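You operate a simulated robot arm through the tools that you are given. There is no shell and no other tool.

You are at the controls of a simulated robot arm. One attempt, no reset.

JOB
Put the green battery with the latest date in the battery drawer and the orange one in the tub.
Fine: shut the drawer.

It is judged by the outcome, as a careful person would: the job done as asked, and still so three seconds after it is handed in. It fails if anything else is knocked over, pushed out of place, dropped, spilled or broken.

ROBOT AND FRAMES
A 7-joint arm with a two-finger parallel gripper, fixed in place. Base frame: the origin is at the foot of the arm, x ahead of it, y to its left, z up. Readings come in mm, rad, newtons and seconds.
With the tool pointing down near the work surface it reaches from about 360 to 800 mm from the base axis. Its first joint turns from -2.496 to 2.496 rad. Payload 3 kg.
The TCP is the grasp point between the finger pads, 30 mm short of the fingertips. In the tool frame z runs along the fingers and y along their closing line. Largest opening 110 mm; finger width 20, thickness 10; the body of the gripper, 48 by 112 mm, starts 55 mm behind the TCP.
Orientation is told as [roll, pitch, yaw] about the base's x, y, z axes, in that order, counted from this pose: with the fingers straight down and closing along the base's y, the tool's x points along the base's -x, its y along +y and its z along -z.

CONTROLS
- The arm moves only by the tool arm_command. Its argument "deltas" is a list of rows, each a list of 7 numbers: the shift along the base's x, y, z in units of 50 mm (1.0 is 50 mm), then the turn, a rotation vector about the base's x, y, z in units of 4 degrees (1.0 is 4 degrees), then the gripper command, from -1 (fully open) to 1 (shut), values between in proportion. In form: [[dx, dy, dz, rx, ry, rz, fingers], ...]. A call has 1 to 20 rows; each row shifts and turns the commanded pose from where the row before left it. A call with a number of a shift or a turn outside -1 to 1 is refused whole. Each row takes 0.2 s and may step no farther than 50 mm and 0.15 rad from the row before; otherwise, or with a gripper value out of range, the whole call is refused. A pose out of reach is approached as far as the arm can. The call stops where the force on the tool passes 90 N (or 10 N more than at its start, if that is more) or the arm is blocked; 0.2 s more then pass. The fingers move at their own pace (about 153 mm/s each) and stop on an object; they squeeze with about 35 N. The grip force told is the motor's: it shows also when the fingers shut on nothing. Time passes only in rows, and 0.2 s behind the last, so rows that do not move let the fingers close. It gives the time, the measured TCP pose, the force on the tool (base axes), the opening and the grip force at its end, in the units of the frame above (readings bear some noise), with the torque about the TCP (base axes, N m) and any sound that the robot's microphone picked up, and new pictures: "show" is both (left out), scene, wrist or none.
- Cameras (640 x 400 px; columns grow to the right, rows downward): "scene" is fixed at [400.3, -649.1, 1502.3]; the picture's right is [0.78, -0.63, 0.00], its down [-0.46, -0.57, -0.68] and it looks along [0.43, 0.53, -0.73] (base axes); focal length 326 px, centre (320, 200). "wrist" rides on the gripper at [72, 17, -103] in the tool frame; the picture's right is [-0.23, 0.97, 0.00], its down [-0.76, -0.18, -0.62] and it looks along [-0.61, -0.14, 0.78] (tool axes); focal length 222 px, centre (320, 200). There is no depth. A picture from a camera that has moved, and an enlarged one, comes with that camera's place and axes in the base frame and with its lens.
- slide_trunk(by): slides the trunk up (or, below 0, down) by that many mm; the arm rides with it, the base frame stays. It gives what a move gives, with no picture.
- enlarge(camera, box): a new picture of the part [left, top, right, bottom] of that camera's present view, enlarged. No time passes.
- sign_off(): hands the job in; it is judged then, once.

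Places have to be worked out from the pictures, the camera data and where the tool is seen. Open the gripper and draw the arm clear of the work before you hand the job in, unless the task says otherwise.

The tools are called after "Call:" as a command line: name --pt "numbers of a row" for each row, then --argument value for the rest, lists and objects as JSON in quotes. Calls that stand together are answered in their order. arm_command: Moves the arm, as the interface text tells. Its arguments: {"type":"object","properties":{"deltas":{"type":"array"},"show":{"type":"string","enum":["both","scene","wrist","none"]}},"required":["deltas"]} The other tools are called the same way: slide_trunk (by) slides the trunk up or down; enlarge (camera, box) takes an enlarged picture of a part of a camera's view; sign_off () hands the job in.

At the start:

```text
time_s: 0.0
position: [513.8, 41.4, 1058.7]
tcp_rot: [0.001, 0.0, -0.002]
ft_force: [0.4, -0.1, 1.1]
moment: [-0.01, -0.02, 0.04]
finger_gap: 110.0
grip_force: 0.1
trunk travel left (down, up): [-375.0, 115.0]
```

scene: 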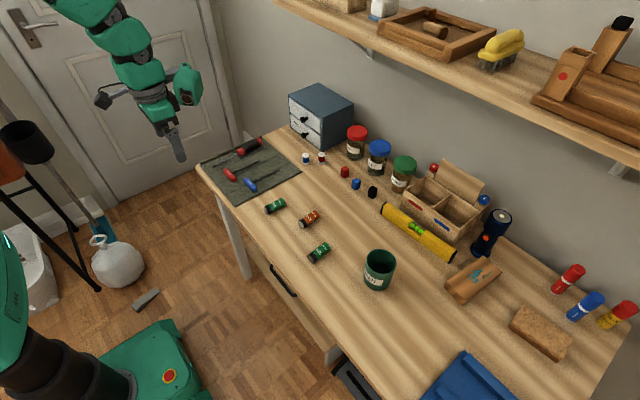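
wrist: 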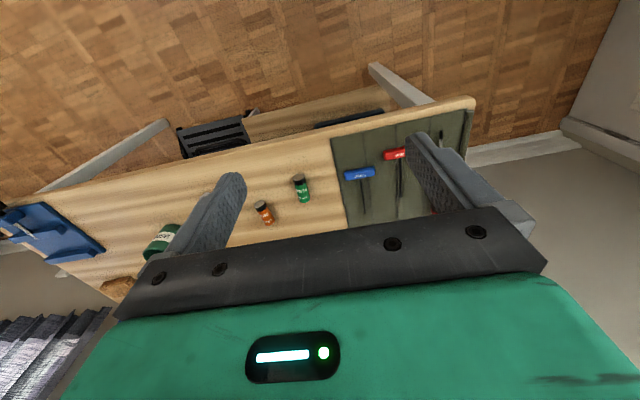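

The scene shows a workbench with two green batteries and one orange one, a small drawer cabinet at the back left, and a green tub. I'll enlarge these areas to read labels before moving.

Call:
enlarge --camera "scene" --box '[250, 180, 410, 300]'

Call:
enlarge --camera "scene" --box '[270, 70, 430, 200]'

Call:
enlarge --camera "wrist" --box '[220, 120, 380, 240]'

Call:
enlarge --camera "scene" --box '[220, 240, 420, 400]'

```text
3.33 times, centred on (330, 240) of scene
camera zoom: at [400.3, -649.1, 1502.3], right [0.78, -0.63, 0.0], down [-0.46, -0.57, -0.68], along [0.43, 0.53, -0.73], focal length 1088 px, centre (287, 67)
```

zoom: 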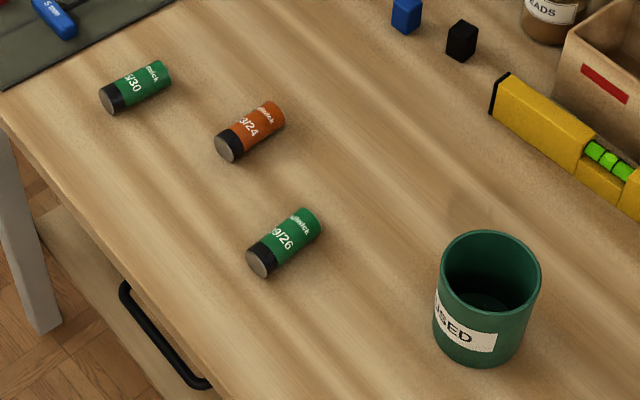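

```text
3.08 times, centred on (350, 135) of scene
camera zoom: at [400.3, -649.1, 1502.3], right [0.78, -0.63, 0.0], down [-0.46, -0.57, -0.68], along [0.43, 0.53, -0.73], focal length 1004 px, centre (228, 400)
```

zoom: 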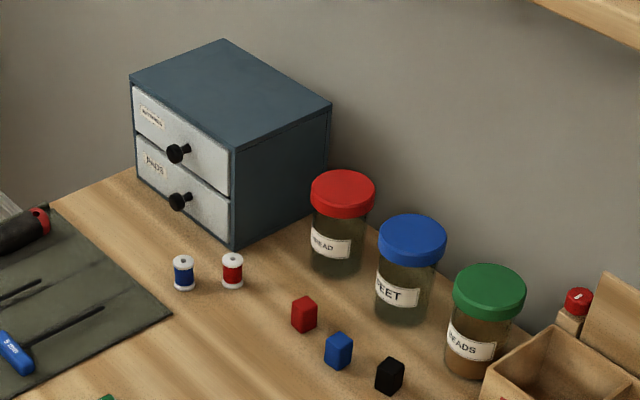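

```text
3.33 times, centred on (300, 180) of wrist
camera zoom: at [441.5, 57.2, 1160.4], right [0.23, 0.97, 0.0], down [0.76, -0.18, 0.62], along [0.61, -0.14, -0.78], focal length 740 px, centre (387, 267)
```

zoom: 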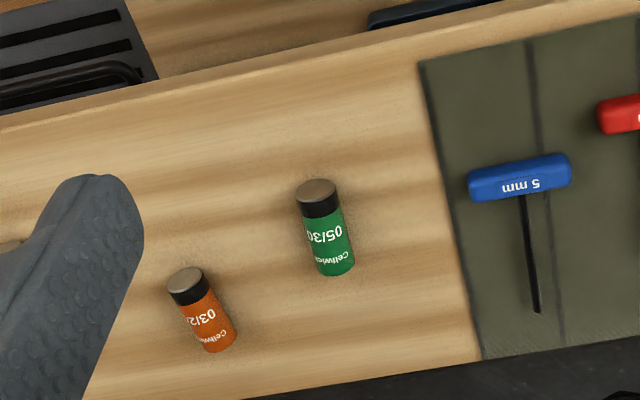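

```text
2.50 times, centred on (320, 320) of scene
camera zoom: at [400.3, -649.1, 1502.3], right [0.78, -0.63, 0.0], down [-0.46, -0.57, -0.68], along [0.43, 0.53, -0.73], focal length 816 px, centre (320, -100)
```

zoom: 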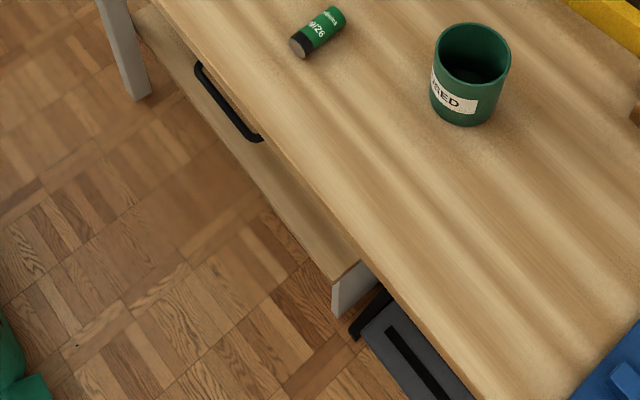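

The green batteries seem to read 05/30 and 09/26, and the orange one 03/24. I'll check the drawer labels and each date more closely.

Call:
enlarge --camera "scene" --box '[284, 84, 334, 154]'

Call:
enlarge --camera "scene" --box '[258, 192, 298, 217]'

Call:
enlarge --camera "scene" --box '[300, 235, 340, 260]'

Call:
enlarge --camera "scene" --box '[400, 140, 500, 260]'

Call:
enlarge --camera "wrist" --box '[120, 100, 320, 300]'

```text
5.71 times, centred on (309, 119) of scene
camera zoom: at [400.3, -649.1, 1502.3], right [0.78, -0.63, 0.0], down [-0.46, -0.57, -0.68], along [0.43, 0.53, -0.73], focal length 1866 px, centre (383, 663)
```

zoom: 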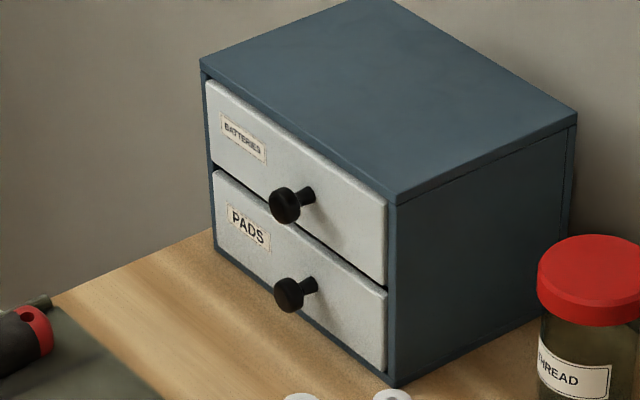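

```text
16.00 times, centred on (278, 204) of scene
camera zoom: at [400.3, -649.1, 1502.3], right [0.78, -0.63, 0.0], down [-0.46, -0.57, -0.68], along [0.43, 0.53, -0.73], focal length 5223 px, centre (992, 128)
```

zoom: 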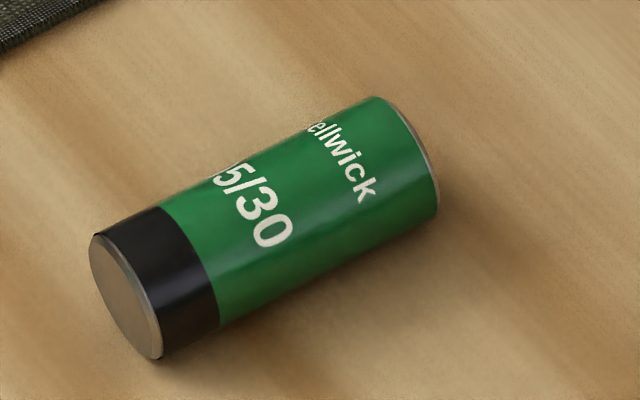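

```text
16.00 times, centred on (320, 248) of scene
camera zoom: at [400.3, -649.1, 1502.3], right [0.78, -0.63, 0.0], down [-0.46, -0.57, -0.68], along [0.43, 0.53, -0.73], focal length 5223 px, centre (320, -560)
```

zoom: 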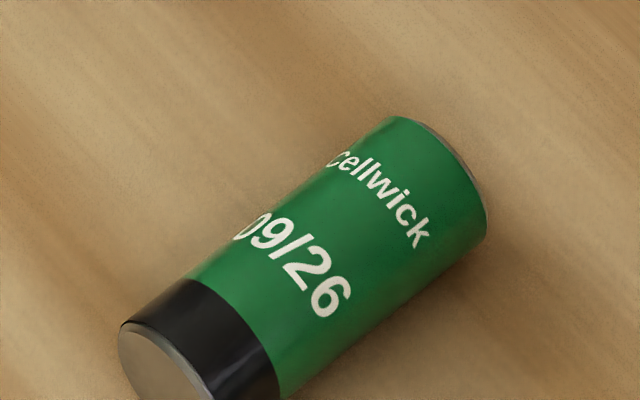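

```text
3.33 times, centred on (450, 200) of scene
camera zoom: at [400.3, -649.1, 1502.3], right [0.78, -0.63, 0.0], down [-0.46, -0.57, -0.68], along [0.43, 0.53, -0.73], focal length 1088 px, centre (-113, 200)
```

zoom: 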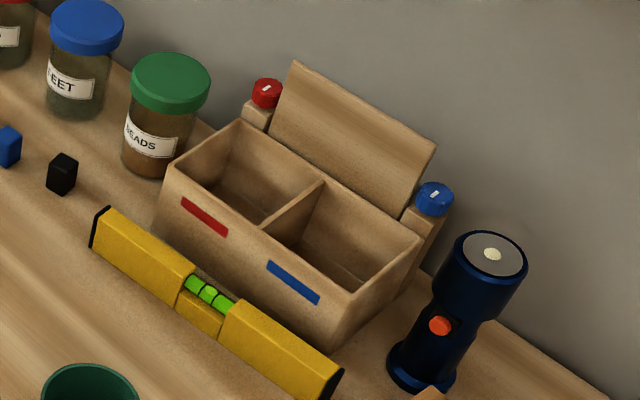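

```text
2.00 times, centred on (220, 200) of wrist
camera zoom: at [441.5, 57.2, 1160.4], right [0.23, 0.97, 0.0], down [0.76, -0.18, 0.62], along [0.61, -0.14, -0.78], focal length 444 px, centre (520, 200)
```

zoom: 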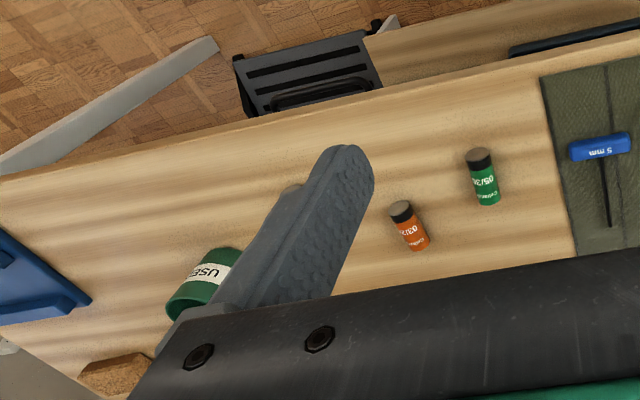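

The top drawer is labelled BATTERIES (the lower is PADS), the tub says USED, and the battery to store is the 05/30 one, which I triangulate to about (711, -46, 764). I'll look at the arm, the shelf and the table edge next to plan clearances.

Call:
enlarge --camera "scene" --box '[40, 0, 240, 180]'

Call:
enlarge --camera "scene" --box '[290, 200, 410, 300]'

Call:
enlarge --camera "scene" --box '[280, 140, 400, 220]'

```text
2.22 times, centred on (140, 90) of scene
camera zoom: at [400.3, -649.1, 1502.3], right [0.78, -0.63, 0.0], down [-0.46, -0.57, -0.68], along [0.43, 0.53, -0.73], focal length 726 px, centre (720, 444)
```

zoom: 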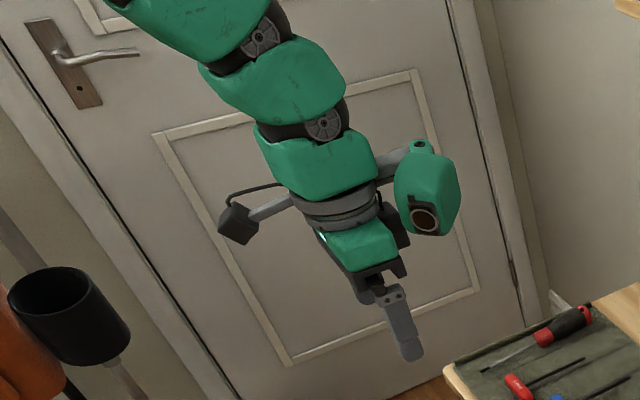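

```text
4.00 times, centred on (350, 250) of scene
camera zoom: at [400.3, -649.1, 1502.3], right [0.78, -0.63, 0.0], down [-0.46, -0.57, -0.68], along [0.43, 0.53, -0.73], focal length 1306 px, centre (200, 0)
```

zoom: 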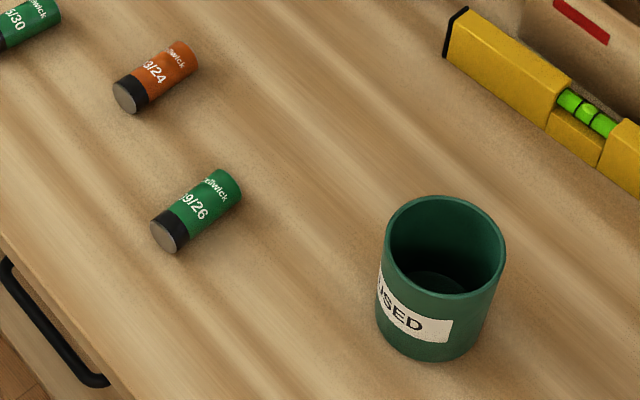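

```text
5.00 times, centred on (340, 180) of scene
camera zoom: at [400.3, -649.1, 1502.3], right [0.78, -0.63, 0.0], down [-0.46, -0.57, -0.68], along [0.43, 0.53, -0.73], focal length 1632 px, centre (220, 300)
```

zoom: 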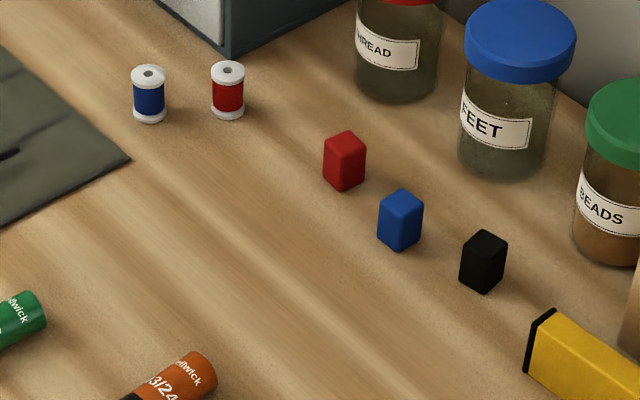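

The cabinet front sits near x≈997, y 80–280, and the top knob is near (976, 165, 852), with plenty of free space above the bench. I'll tilt the tool forward while moving toward the drawer in stages, starting with a half move to check reach.

Call:
arm_command --pt "0.4 0.15 0 0 -1 0 0" --pt "0.4 0.15 0 0 -1 0 0" --pt "0.4 0.15 0 0 -1 0 0" --pt "0.4 0.15 0 0 -1 0 0" --pt "0.4 0.15 0 0 -1 0 0" --pt "0.4 0.15 0 0 -1 0 0" --pt "0.4 0.15 -0.2 0 -1 0 0" --pt "0.4 0.15 -0.2 0 -1 0 0" --pt "0.4 0.15 -0.2 0 -1 0 0" --pt "0.4 0.15 -0.2 0 -1 0 0" --pt "0 0 0 0 0 0 0"

```text
time_s: 2.4
position: [713.7, 115.9, 1018.2]
tcp_rot: [0.001, -0.697, -0.001]
ft_force: [0.6, -1.2, -0.2]
moment: [0.05, 0.01, -0.05]
finger_gap: 54.9
grip_force: 0.0
trunk travel left (down, up): [-375.0, 115.0]
camera wrist: at [591.9, 132.4, 1050.1], right [0.18, 0.97, 0.15], down [0.18, -0.18, 0.97], along [0.97, -0.14, -0.21], focal length 222 px, centre (320, 200)
```

scene: 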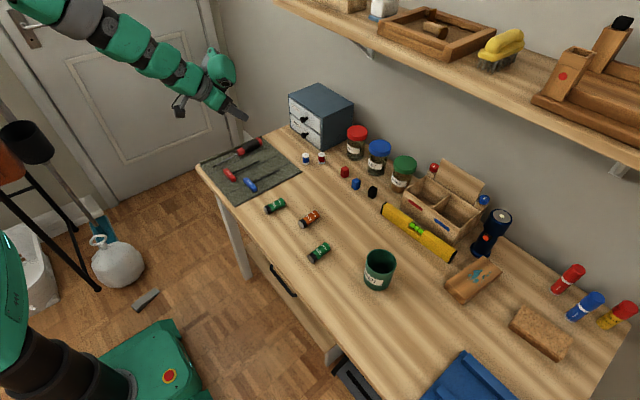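
wrist: 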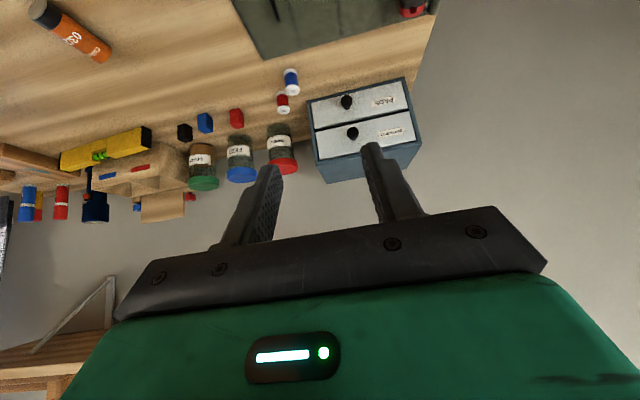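

The arm tilts forward fine and the wrist camera now sees the cabinet front (upside down in view). I'll enlarge it to pin down the top knob position.

Call:
enlarge --camera "wrist" --box '[290, 65, 440, 195]'

Call:
enlarge --camera "scene" --box '[286, 84, 334, 114]'

Call:
enlarge --camera "scene" --box '[286, 110, 334, 140]'

```text
3.08 times, centred on (365, 130) of wrist
camera zoom: at [591.9, 132.4, 1050.1], right [0.18, 0.97, 0.15], down [0.18, -0.18, 0.97], along [0.97, -0.14, -0.21], focal length 684 px, centre (182, 415)
```

zoom: 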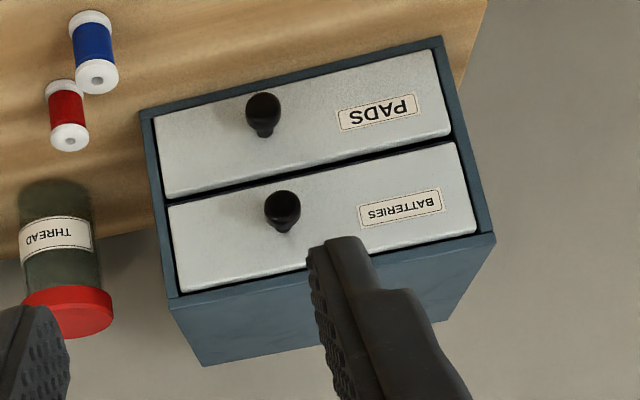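

```text
13.33 times, centred on (310, 99) of scene
camera zoom: at [400.3, -649.1, 1502.3], right [0.78, -0.63, 0.0], down [-0.46, -0.57, -0.68], along [0.43, 0.53, -0.73], focal length 4353 px, centre (453, 1547)
```

zoom: 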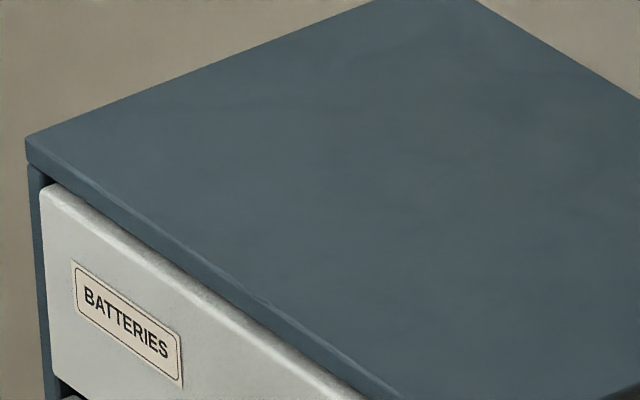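

```text
13.33 times, centred on (310, 125) of scene
camera zoom: at [400.3, -649.1, 1502.3], right [0.78, -0.63, 0.0], down [-0.46, -0.57, -0.68], along [0.43, 0.53, -0.73], focal length 4353 px, centre (453, 1200)
```

zoom: 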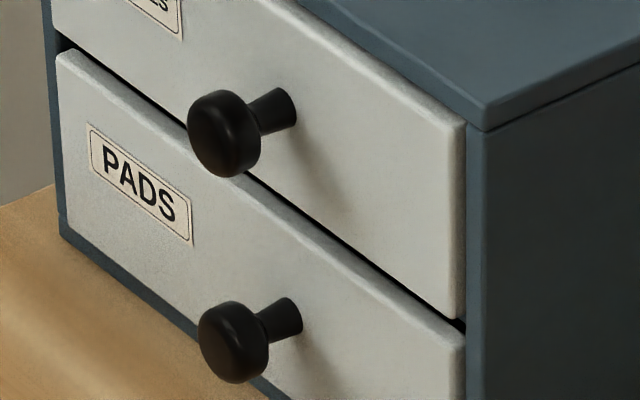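

Triangulating both views, the top knob's head is at about (970–980, 153.5, 857.5), roughly 22 mm across, with the drawer face near x≈993. I'll go to a pre-grasp in front of it with the tool tilted 48°, fingers about 55 mm open.

Call:
arm_command --pt "0.416 0.095 -0.32 0 -1 0 0" --pt "0.416 0.095 -0.32 0 -1 0 0" --pt "0.416 0.095 -0.32 0 0 0 0" --pt "0.416 0.095 -0.32 0 0 0 0" --pt "0.416 0.095 -0.32 0 0 0 0" --pt "0.416 0.095 -0.32 0 0 0 0" --pt "0.416 0.095 -0.32 0 0 0 0" --pt "0.416 0.095 -0.32 0 0 0 0" --pt "0 0 0 0 0 0 0"

```text
time_s: 4.4
position: [880.5, 154.4, 890.3]
tcp_rot: [0.001, -0.836, 0.0]
ft_force: [-0.6, 0.5, -0.2]
moment: [-0.01, 0.02, 0.0]
finger_gap: 54.9
grip_force: 0.0
trunk travel left (down, up): [-375.0, 115.0]
camera wrist: at [755.7, 171.3, 905.1], right [0.15, 0.97, 0.17], down [0.05, -0.18, 0.98], along [0.99, -0.14, -0.07], focal length 222 px, centre (320, 200)
```

scene: 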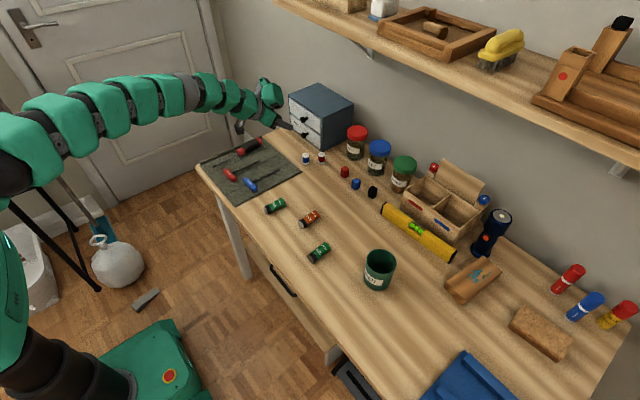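
wrist: 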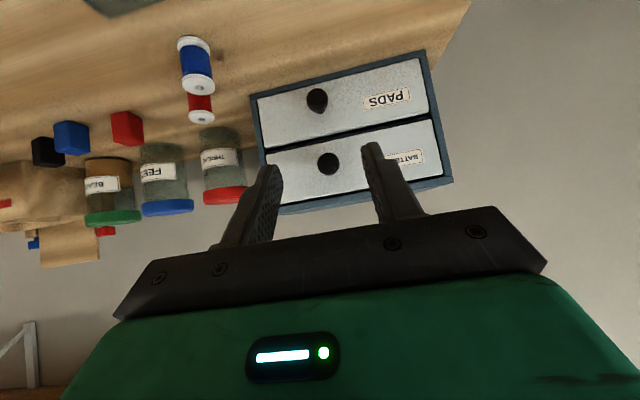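

The knob check from here agrees: about (970, 154, 856). I'll drop to z≈873 and slide forward so the knob head sits between the fingertips, without closing yet.

Call:
arm_command --pt "0.2 0 -0.175 0 0 0 0" --pt "0.2 0 -0.175 0 0 0 0" --pt "0.3 0 0 0 0 0 0" --pt "0.3 0 0 0 0 0 0" --pt "0.3 0 0 0 0 0 0" --pt "0.2 0 0 0 0 0 0" --pt "0 0 0 0 0 0 0"

```text
time_s: 6.0
position: [956.5, 153.8, 870.4]
tcp_rot: [0.001, -0.837, 0.0]
ft_force: [-0.9, -0.4, -0.1]
moment: [0.03, -0.03, -0.02]
finger_gap: 54.9
grip_force: 0.0
trunk travel left (down, up): [-375.0, 115.0]
camera wrist: at [830.8, 170.2, 886.5], right [0.15, 0.97, 0.17], down [0.05, -0.18, 0.98], along [0.99, -0.14, -0.07], focal length 222 px, centre (320, 200)
```

scene: 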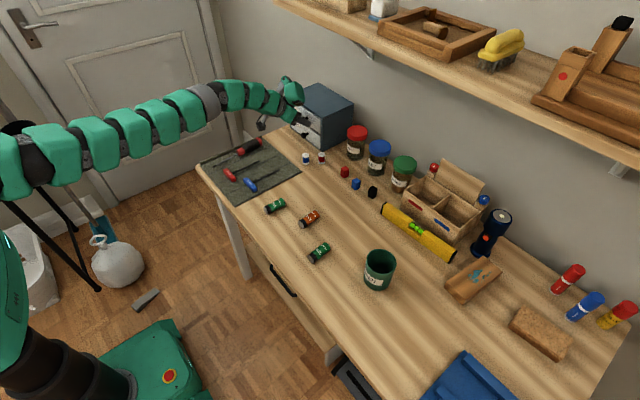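
wrist: 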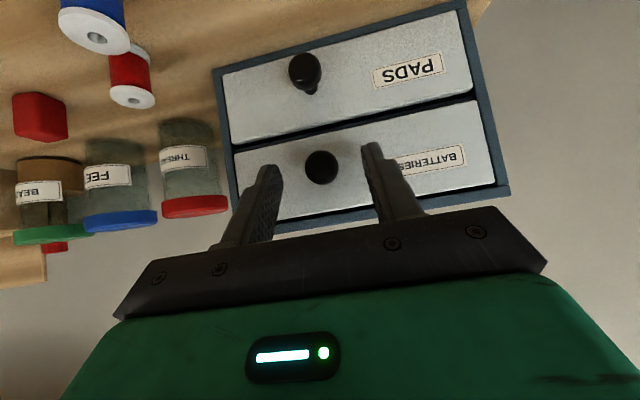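

The knob head (≈974, 153.7, 855.5) lies between the fingertips, 23 mm past the TCP on the tool axis. I'll close on it.

Call:
arm_command --pt "0 0 0 0 0 0 1" --pt "0 0 0 0 0 0 1" --pt "0 0 0 0 0 0 1" --show "wrist"

```text
time_s: 6.8
position: [955.3, 153.5, 871.5]
tcp_rot: [0.003, -0.838, -0.001]
ft_force: [0.4, 7.2, 0.0]
moment: [0.14, -0.11, 0.11]
finger_gap: 21.1
grip_force: 45.1
trunk travel left (down, up): [-375.0, 115.0]
camera wrist: at [830.5, 171.4, 886.5], right [0.15, 0.97, 0.17], down [0.05, -0.18, 0.98], along [0.99, -0.14, -0.07], focal length 222 px, centre (320, 200)
```

wrist: 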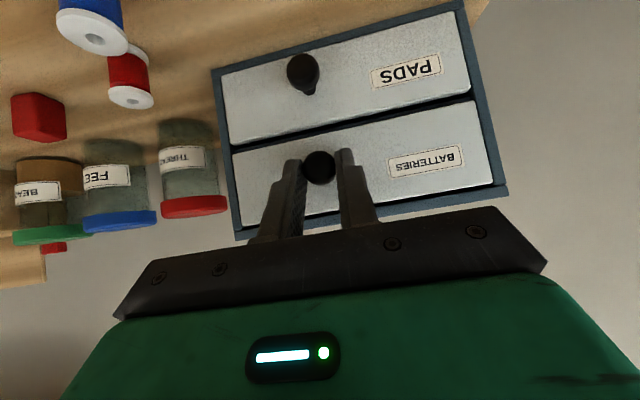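

The gripper is holding the knob (21 mm gap, 45 N). I'll pull slowly straight back and watch the force.

Call:
arm_command --pt "-0.1 0 0 0 0 0 1" --pt "-0.15 0 0 0 0 0 1" --pt "-0.2 0 0 0 0 0 1" --pt "-0.2 0 0 0 0 0 1" --pt "0 0 0 0 0 0 1"

```text
time_s: 8.0
position: [922.4, 155.0, 871.8]
tcp_rot: [-0.002, -0.836, 0.0]
ft_force: [-1.0, 9.5, -0.6]
moment: [0.04, 0.29, 0.18]
finger_gap: 21.3
grip_force: 44.9
trunk travel left (down, up): [-375.0, 115.0]
camera wrist: at [797.4, 171.5, 886.5], right [0.15, 0.97, 0.17], down [0.05, -0.18, 0.98], along [0.99, -0.14, -0.07], focal length 222 px, centre (320, 200)
```

scene: 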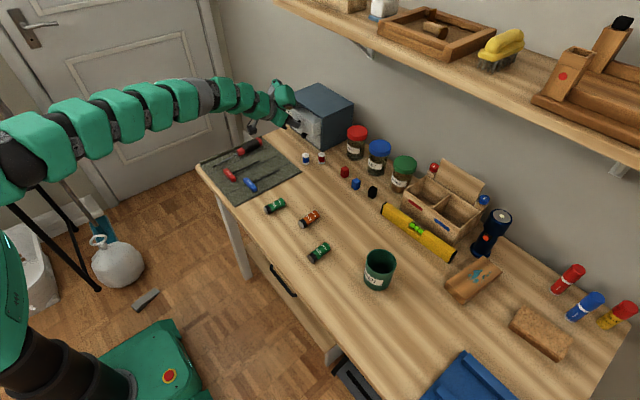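
wrist: 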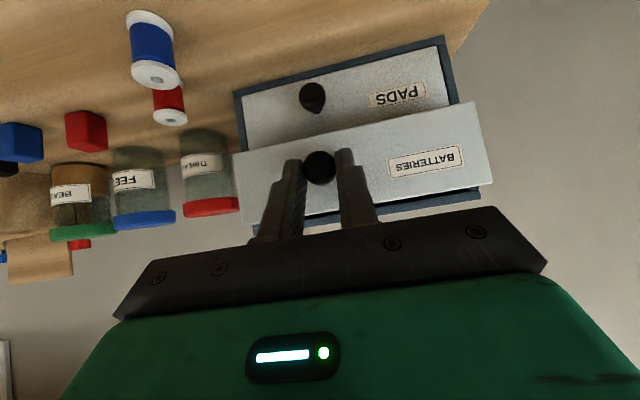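

The drawer slides out smoothly (33 mm) and the cabinet stays put. I'll pull another 55 mm.

Call:
arm_command --pt "-0.15 0 0 0 0 0 1" --pt "-0.2 0 0 0 0 0 1" --pt "-0.2 0 0 0 0 0 1" --pt "-0.2 0 0 0 0 0 1" --pt "-0.2 0 0 0 0 0 1" --pt "-0.15 0 0 0 0 0 1" --pt "0 0 0 0 0 0 1"

Call:
enlarge --camera "scene" --box '[250, 70, 380, 170]'

```text
time_s: 9.6
position: [868.0, 153.6, 870.3]
tcp_rot: [-0.001, -0.835, 0.0]
ft_force: [-0.6, 15.5, -5.9]
moment: [0.23, 0.09, 0.33]
finger_gap: 21.3
grip_force: 45.4
trunk travel left (down, up): [-375.0, 115.0]
camera wrist: at [742.8, 171.5, 886.6], right [0.15, 0.97, 0.17], down [0.05, -0.18, 0.98], along [0.99, -0.14, -0.07], focal length 222 px, centre (320, 200)
```

scene: 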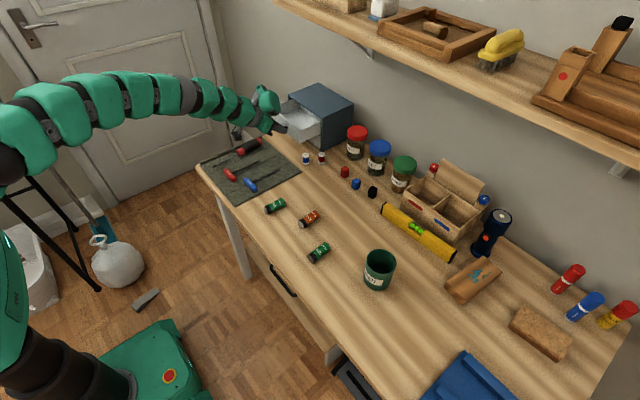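
wrist: 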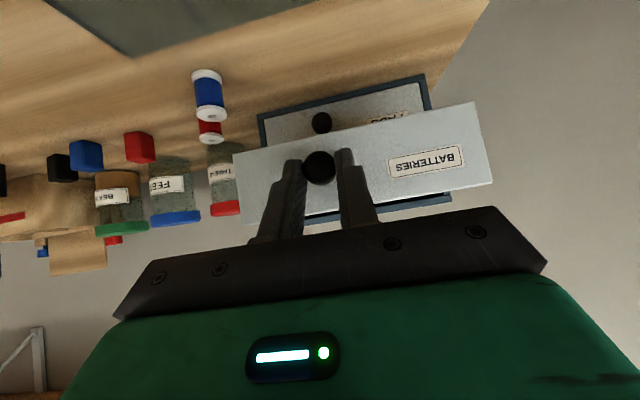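

```text
4.00 times, centred on (315, 120) of scene
camera zoom: at [400.3, -649.1, 1502.3], right [0.78, -0.63, 0.0], down [-0.46, -0.57, -0.68], along [0.43, 0.53, -0.73], focal length 1306 px, centre (340, 520)
```

zoom: 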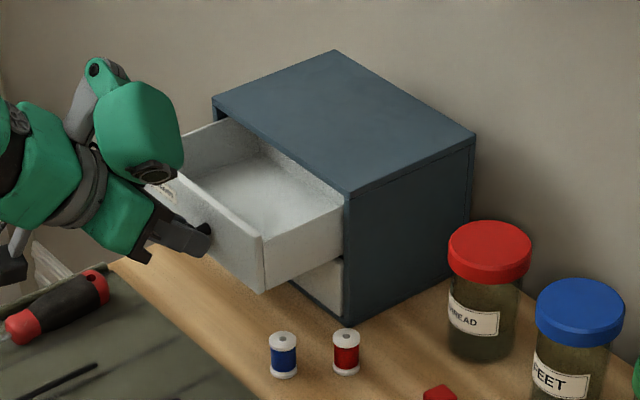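

The drawer is open about 88 mm with the cabinet unmoved. I'll pull 12 mm more for finger room, then release the knob.

Call:
arm_command --pt "-0.12 0 0 0 0 0 1" --pt "-0.12 0 0 0 0 0 1" --pt "0 0 0 0 0 0 1" --pt "0 0 0 0 0 0 0.3" --pt "0 0 0 0 0 0 0.2" --pt "0 0 0 0 0 0 0.2"

Call:
enlarge --camera "scene" --box '[250, 70, 380, 170]'

```text
time_s: 11.0
position: [856.4, 152.8, 873.0]
tcp_rot: [0.001, -0.837, -0.002]
ft_force: [-0.2, 0.6, -0.3]
moment: [0.0, -0.01, 0.01]
finger_gap: 43.9
grip_force: 0.2
trunk travel left (down, up): [-375.0, 115.0]
camera wrist: at [731.1, 169.8, 887.1], right [0.15, 0.97, 0.17], down [0.05, -0.18, 0.98], along [0.99, -0.14, -0.07], focal length 222 px, centre (320, 200)
```

scene: 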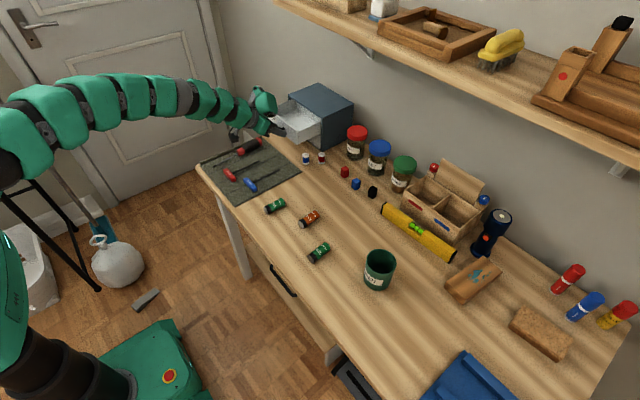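
wrist: 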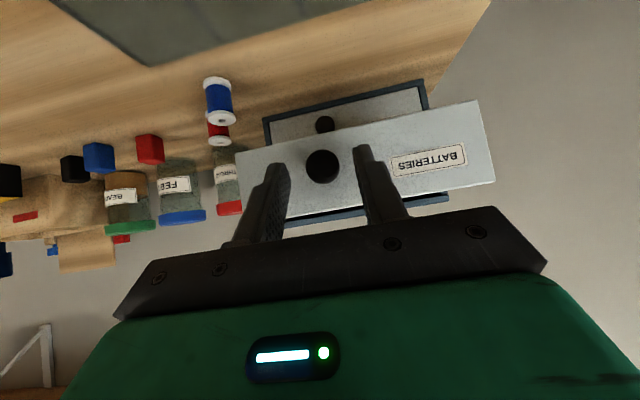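

```text
4.00 times, centred on (315, 120) of scene
camera zoom: at [400.3, -649.1, 1502.3], right [0.78, -0.63, 0.0], down [-0.46, -0.57, -0.68], along [0.43, 0.53, -0.73], focal length 1306 px, centre (340, 520)
```

zoom: 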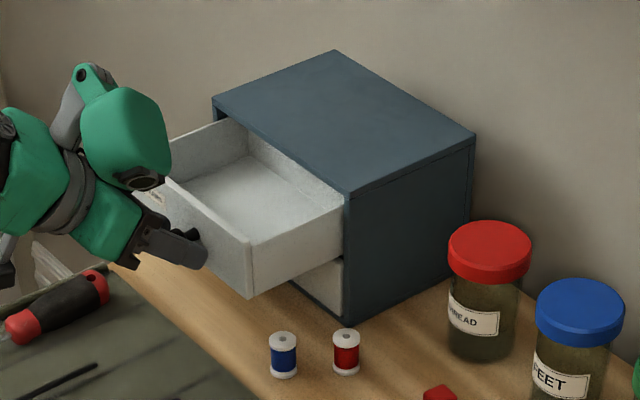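

The drawer is open about 100 mm and the knob is released. I'll back straight off, rise, reduce the tilt to 36° and hover over the open drawer to test reach and look inside.

Call:
arm_command --pt "-0.6 0 0 0 0 0 0" --pt "-0.6 0 0 0 0 0 0" --pt "0 0 0.7 0 1 0 0" --pt "0 0 0.7 0 1 0 0" --pt "0 0 0.7 0 1 0 0" --pt "0.5 0.1 0 0 0 0 0" --pt "0.5 0.1 0 0 0 0 0" --pt "0.5 0.1 0 0 0 0 0" --pt "0.5 0.1 0 0 0 0 0" --pt "0.5 0.1 0 0 0 0 0" --pt "0.2 0.04 0 0 0 0 0" --pt "0 0 0 0 0 0 0"

Call:
enlarge --camera "wrist" --box '[220, 20, 480, 230]'

Call:
enlarge --camera "scene" --box '[250, 70, 380, 170]'

```text
time_s: 13.6
position: [920.7, 177.8, 975.8]
tcp_rot: [0.001, -0.628, 0.0]
ft_force: [-0.3, 0.2, -0.3]
moment: [-0.01, 0.02, 0.02]
finger_gap: 55.1
grip_force: 0.1
out of reach, approached as far as the arm can: row 11
trunk travel left (down, up): [-375.0, 115.0]
camera wrist: at [801.5, 194.8, 1016.6], right [0.18, 0.97, 0.13], down [0.25, -0.18, 0.95], along [0.95, -0.14, -0.28], focal length 222 px, centre (320, 200)
```

scene: 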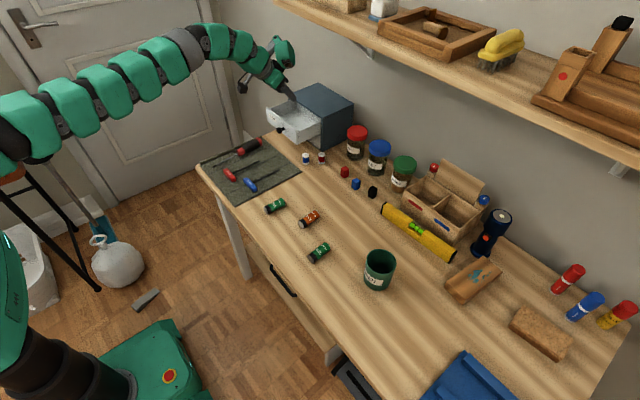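
wrist: 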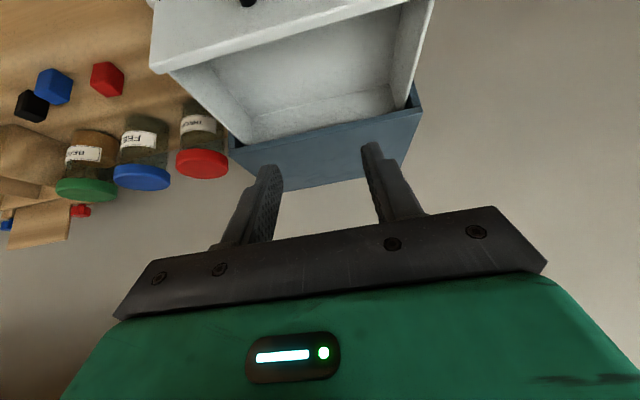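

```text
1.90 times, centred on (350, 125) of wrist
camera zoom: at [801.5, 194.8, 1016.6], right [0.18, 0.97, 0.13], down [0.25, -0.18, 0.95], along [0.95, -0.14, -0.28], focal length 423 px, centre (263, 343)
```

zoom: 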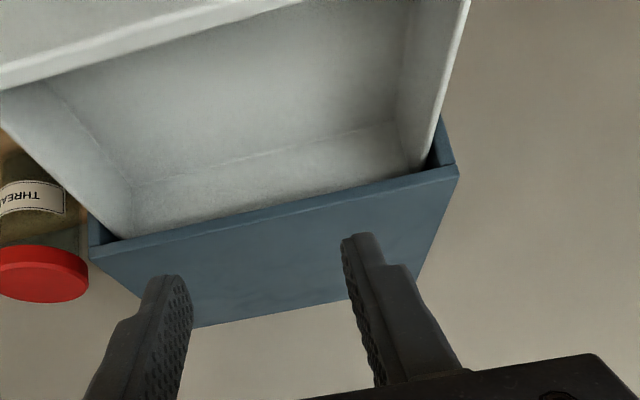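

```text
4.00 times, centred on (315, 120) of scene
camera zoom: at [400.3, -649.1, 1502.3], right [0.78, -0.63, 0.0], down [-0.46, -0.57, -0.68], along [0.43, 0.53, -0.73], focal length 1306 px, centre (340, 520)
```

zoom: 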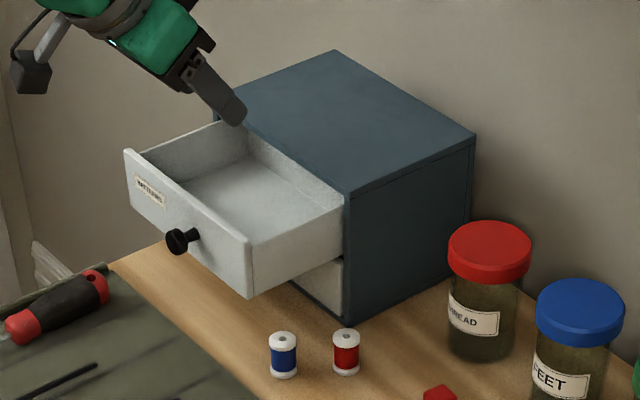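

The drawer interior is empty and bounded by floor z≈833, inner y≈92–262 and back wall x≈1026, and 36° tilt hits the reach limit at x≈921. I'll rehearse the placement empty-handed at 42° tilt, aiming for (939, 140, 890) above the drawer floor.

Call:
arm_command --pt "0 -0.38 0 0 -0.75 0 0" --pt "0 -0.38 0 0 -0.75 0 0" --pt "0.18 0 -0.3 0 0 0 0" --pt "0.18 0 -0.3 0 0 0 0" --pt "0 0 -0.4 0 0 0 0" --pt "0 0 -0.4 0 0 0 0" --pt "0 0 -0.3 0 0 0 0" --pt "0 0 0 0 0 0 0"

Call:
enlarge --camera "scene" --box '[250, 70, 380, 170]'

```text
time_s: 15.4
position: [937.4, 138.8, 889.7]
tcp_rot: [-0.001, -0.733, -0.003]
ft_force: [0.4, -0.5, -0.1]
moment: [-0.01, -0.01, 0.0]
finger_gap: 55.1
grip_force: 0.1
trunk travel left (down, up): [-375.0, 115.0]
camera wrist: at [815.9, 156.7, 918.5], right [0.17, 0.97, 0.15], down [0.15, -0.18, 0.97], along [0.97, -0.14, -0.18], focal length 222 px, centre (320, 200)
```

scene: 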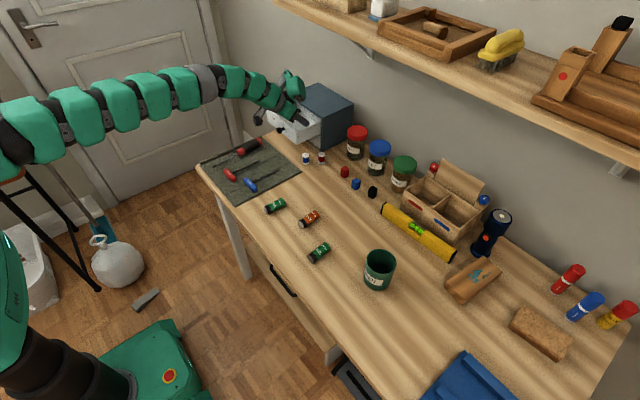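
wrist: 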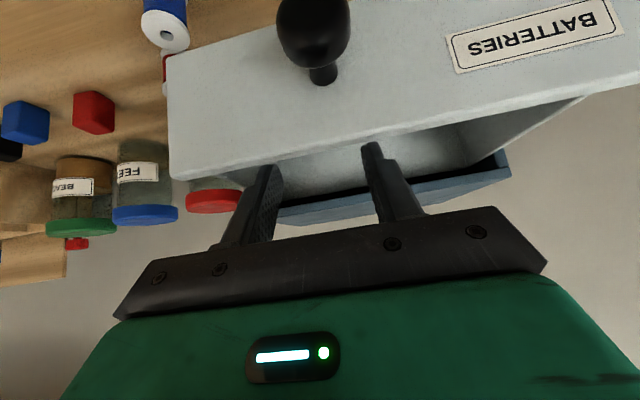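

```text
4.00 times, centred on (315, 120) of scene
camera zoom: at [400.3, -649.1, 1502.3], right [0.78, -0.63, 0.0], down [-0.46, -0.57, -0.68], along [0.43, 0.53, -0.73], focal length 1306 px, centre (340, 520)
```

zoom: 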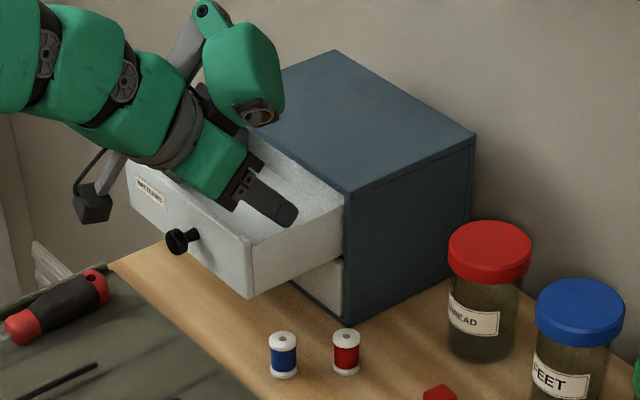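

The 42° pose is reachable and the fingers are inside the drawer with no contact. I'll lower another 18 mm to rehearse the release height and watch for force, then go back up.

Call:
arm_command --pt "0 0 -0.12 0 0 0 0" --pt "0 0 -0.12 0 0 0 0" --pt "0 0 -0.12 0 0 0 0" --pt "0 0 0 0 0 0 0"

Call:
enlarge --camera "wrist" --box '[160, 80, 520, 260]'

Call:
enlarge --camera "scene" --box '[270, 90, 340, 150]'

```text
time_s: 16.4
position: [938.1, 139.3, 871.8]
tcp_rot: [0.001, -0.732, -0.002]
ft_force: [-0.3, -0.2, -0.4]
moment: [0.01, 0.0, 0.04]
finger_gap: 54.9
grip_force: 0.1
trunk travel left (down, up): [-375.0, 115.0]
camera wrist: at [816.0, 156.8, 900.6], right [0.17, 0.97, 0.15], down [0.15, -0.18, 0.97], along [0.97, -0.14, -0.18], focal length 222 px, centre (320, 200)
```

scene: 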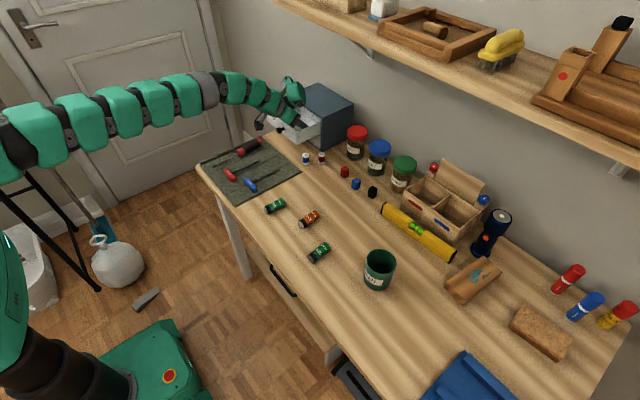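
wrist: 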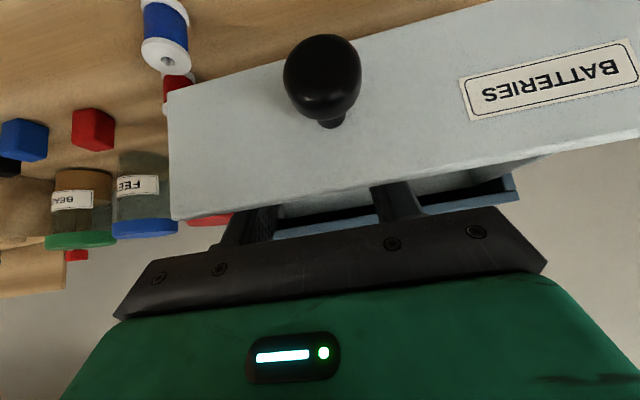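

```text
1.78 times, centred on (340, 170) of wrist
camera zoom: at [816.0, 156.8, 900.6], right [0.17, 0.97, 0.15], down [0.15, -0.18, 0.97], along [0.97, -0.14, -0.18], focal length 395 px, centre (284, 253)
```

zoom: 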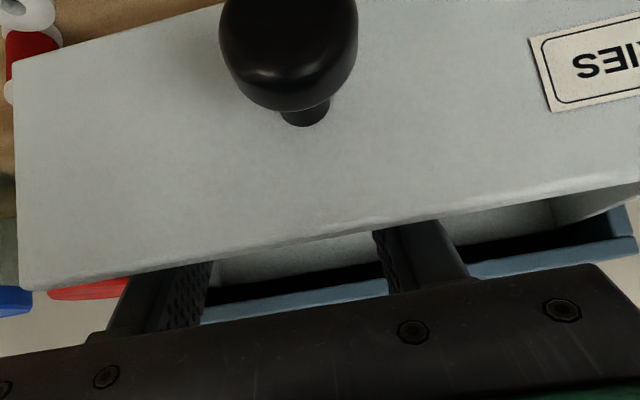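

```text
6.67 times, centred on (305, 120) of scene
camera zoom: at [400.3, -649.1, 1502.3], right [0.78, -0.63, 0.0], down [-0.46, -0.57, -0.68], along [0.43, 0.53, -0.73], focal length 2176 px, centre (420, 733)
```

zoom: 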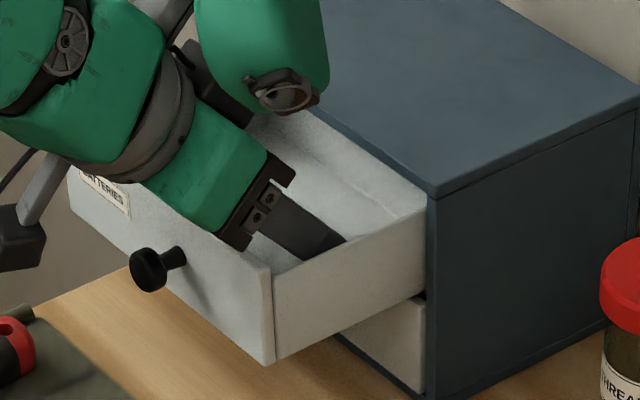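

No contact at z≈872, so this is a good release pose. I'll rise out and travel back to above the 05/30 battery, keeping the 42° tilt so the battery stays level later.

Call:
arm_command --pt "0 0 0.7 0 0 0 0" --pt "0 0 0.7 0 0 0 0" --pt "-0.3 0 0.6 0 0 0 0" --pt "-0.5 -0.4 0 0 0 0 0" --pt "-0.5 -0.4 0 0 0 0 0" --pt "-0.5 -0.4 0 0 0 0 0" --pt "-0.5 -0.4 0 0 0 0 0" --pt "-0.5 -0.42 0 0 0 0 0" --pt "-0.5 -0.42 0 0 0 0 0" --pt "-0.5 -0.42 -0.3 0 0 0 0" --pt "-0.5 -0.42 -0.3 0 0 0 0" --pt "-0.5 -0.42 -0.3 0 0 0 0" --pt "0 0 -0.3 0 0 0 0" --pt "0 0 0 0 0 0 0"

Call:
enlarge --camera "scene" --box '[250, 70, 380, 170]'

```text
time_s: 19.4
position: [699.1, -45.4, 913.4]
tcp_rot: [0.0, -0.735, -0.001]
ft_force: [-0.3, -0.2, -0.2]
moment: [-0.02, -0.02, -0.02]
finger_gap: 54.8
grip_force: 0.0
trunk travel left (down, up): [-375.0, 115.0]
camera wrist: at [575.5, -28.3, 941.1], right [0.17, 0.97, 0.15], down [0.15, -0.18, 0.97], along [0.97, -0.14, -0.18], focal length 222 px, centre (320, 200)
```

scene: 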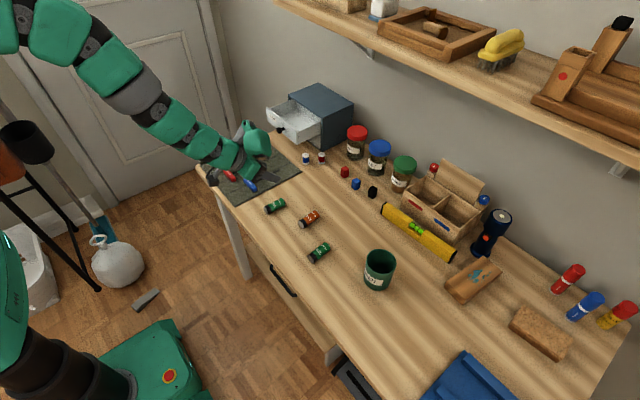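
wrist: 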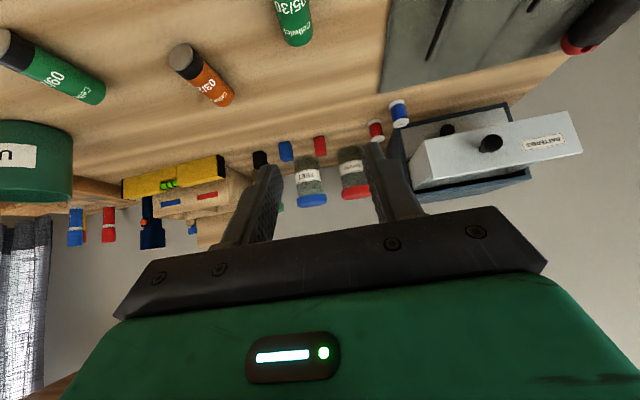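

```text
4.00 times, centred on (315, 120) of scene
camera zoom: at [400.3, -649.1, 1502.3], right [0.78, -0.63, 0.0], down [-0.46, -0.57, -0.68], along [0.43, 0.53, -0.73], focal length 1306 px, centre (340, 520)
```

zoom: 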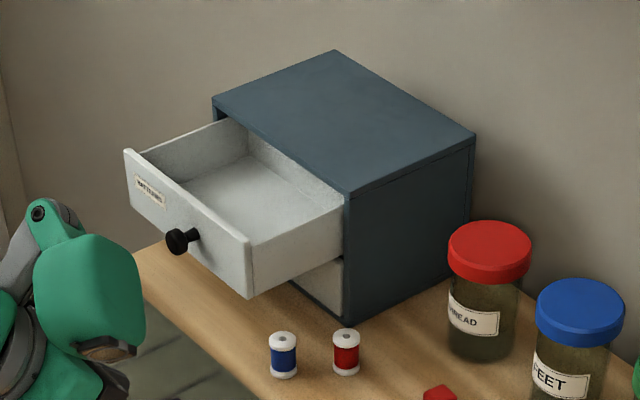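

The drawer stays open and undisturbed. The battery's far end in this view projects to about (748, -51), consistent with its centre near (711, -47); I'll lower to z≈820 and check alignment in the scene view.

Call:
arm_command --pt "-0.02 -0.02 -0.5 0 0 0 0" --pt "-0.02 -0.01 -0.5 0 0 0 0" --pt "0 0 -0.5 0 0 0 0" --pt "0 0 -0.36 0 0 0 0" --pt "0 0 0 0 0 0 0"

Call:
enlarge --camera "scene" --box '[225, 165, 325, 235]'

```text
time_s: 20.6
position: [696.0, -46.9, 820.6]
tcp_rot: [0.0, -0.731, -0.002]
ft_force: [0.1, 0.6, -0.1]
moment: [0.04, -0.04, 0.0]
finger_gap: 54.9
grip_force: 0.1
trunk travel left (down, up): [-375.0, 115.0]
camera wrist: at [573.0, -29.3, 848.7], right [0.17, 0.97, 0.15], down [0.15, -0.18, 0.97], along [0.97, -0.14, -0.18], focal length 222 px, centre (320, 200)
```

scene: 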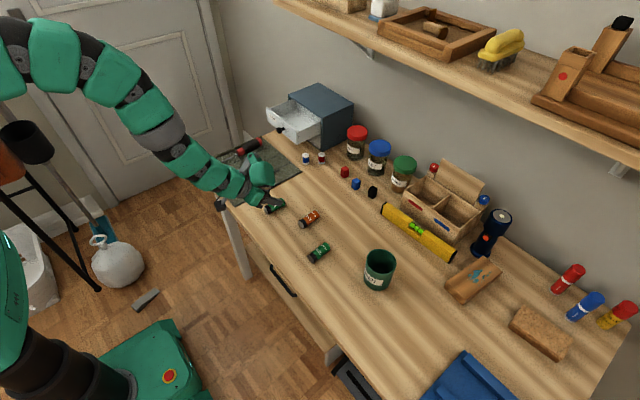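
wrist: 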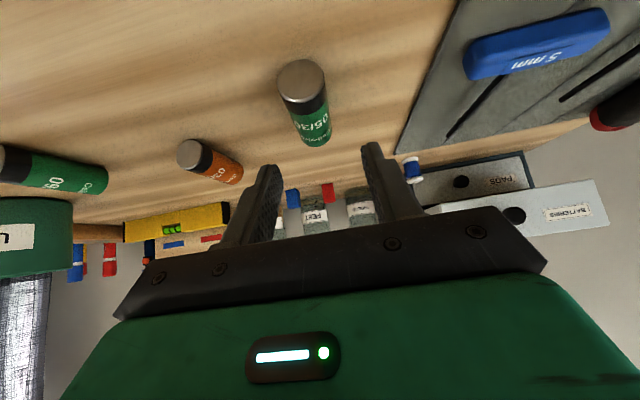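

```text
5.71 times, centred on (275, 200) of scene
camera zoom: at [400.3, -649.1, 1502.3], right [0.78, -0.63, 0.0], down [-0.46, -0.57, -0.68], along [0.43, 0.53, -0.73], focal length 1866 px, centre (577, 200)
```

zoom: 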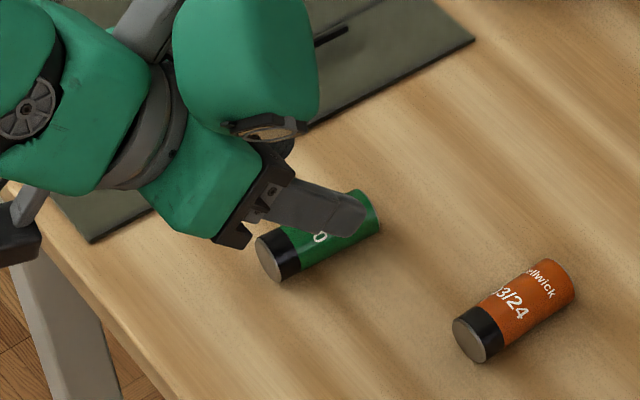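

From this closer view the battery runs from (680, -45) to (742, -49.5), so it's rotated about -4° and centred at (711, -47). I'll yaw -4° to match and descend to straddle it at TCP z≈782.

Call:
arm_command --pt "0.0 0.0 -0.15 0 0 -1 0" --pt "0 0 -0.2 0 0 0 0" --pt "0 0 -0.2 0 0 0 0" --pt "0 0 -0.22 0 0 0 0" --pt "0 0 0 0 0 0 0"

Call:
enlarge --camera "scene" --box '[225, 165, 325, 235]'

```text
time_s: 21.8
position: [695.8, -45.9, 782.3]
tcp_rot: [0.0, -0.733, -0.073]
ft_force: [0.6, -0.3, -0.1]
moment: [0.04, 0.01, -0.04]
finger_gap: 55.1
grip_force: 0.1
trunk travel left (down, up): [-375.0, 115.0]
camera wrist: at [575.1, -21.4, 810.3], right [0.24, 0.96, 0.15], down [0.14, -0.19, 0.97], along [0.96, -0.21, -0.17], focal length 222 px, centre (320, 200)
```

scene: 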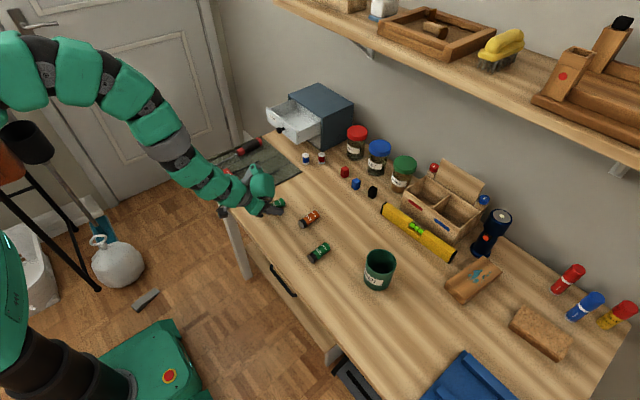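
wrist: 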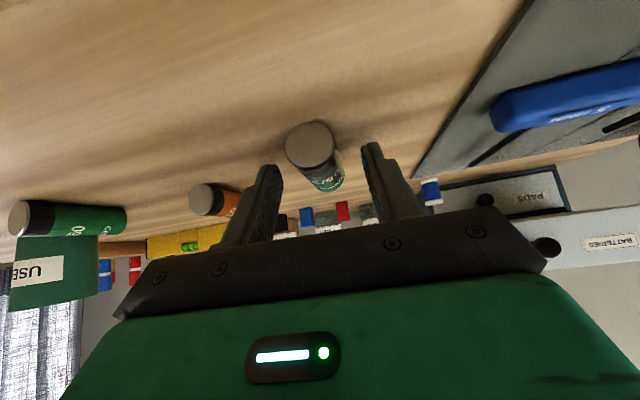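

```text
5.71 times, centred on (275, 200) of scene
camera zoom: at [400.3, -649.1, 1502.3], right [0.78, -0.63, 0.0], down [-0.46, -0.57, -0.68], along [0.43, 0.53, -0.73], focal length 1866 px, centre (577, 200)
```

zoom: 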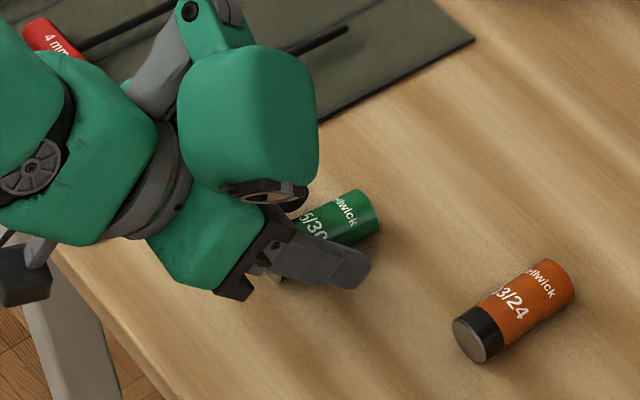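

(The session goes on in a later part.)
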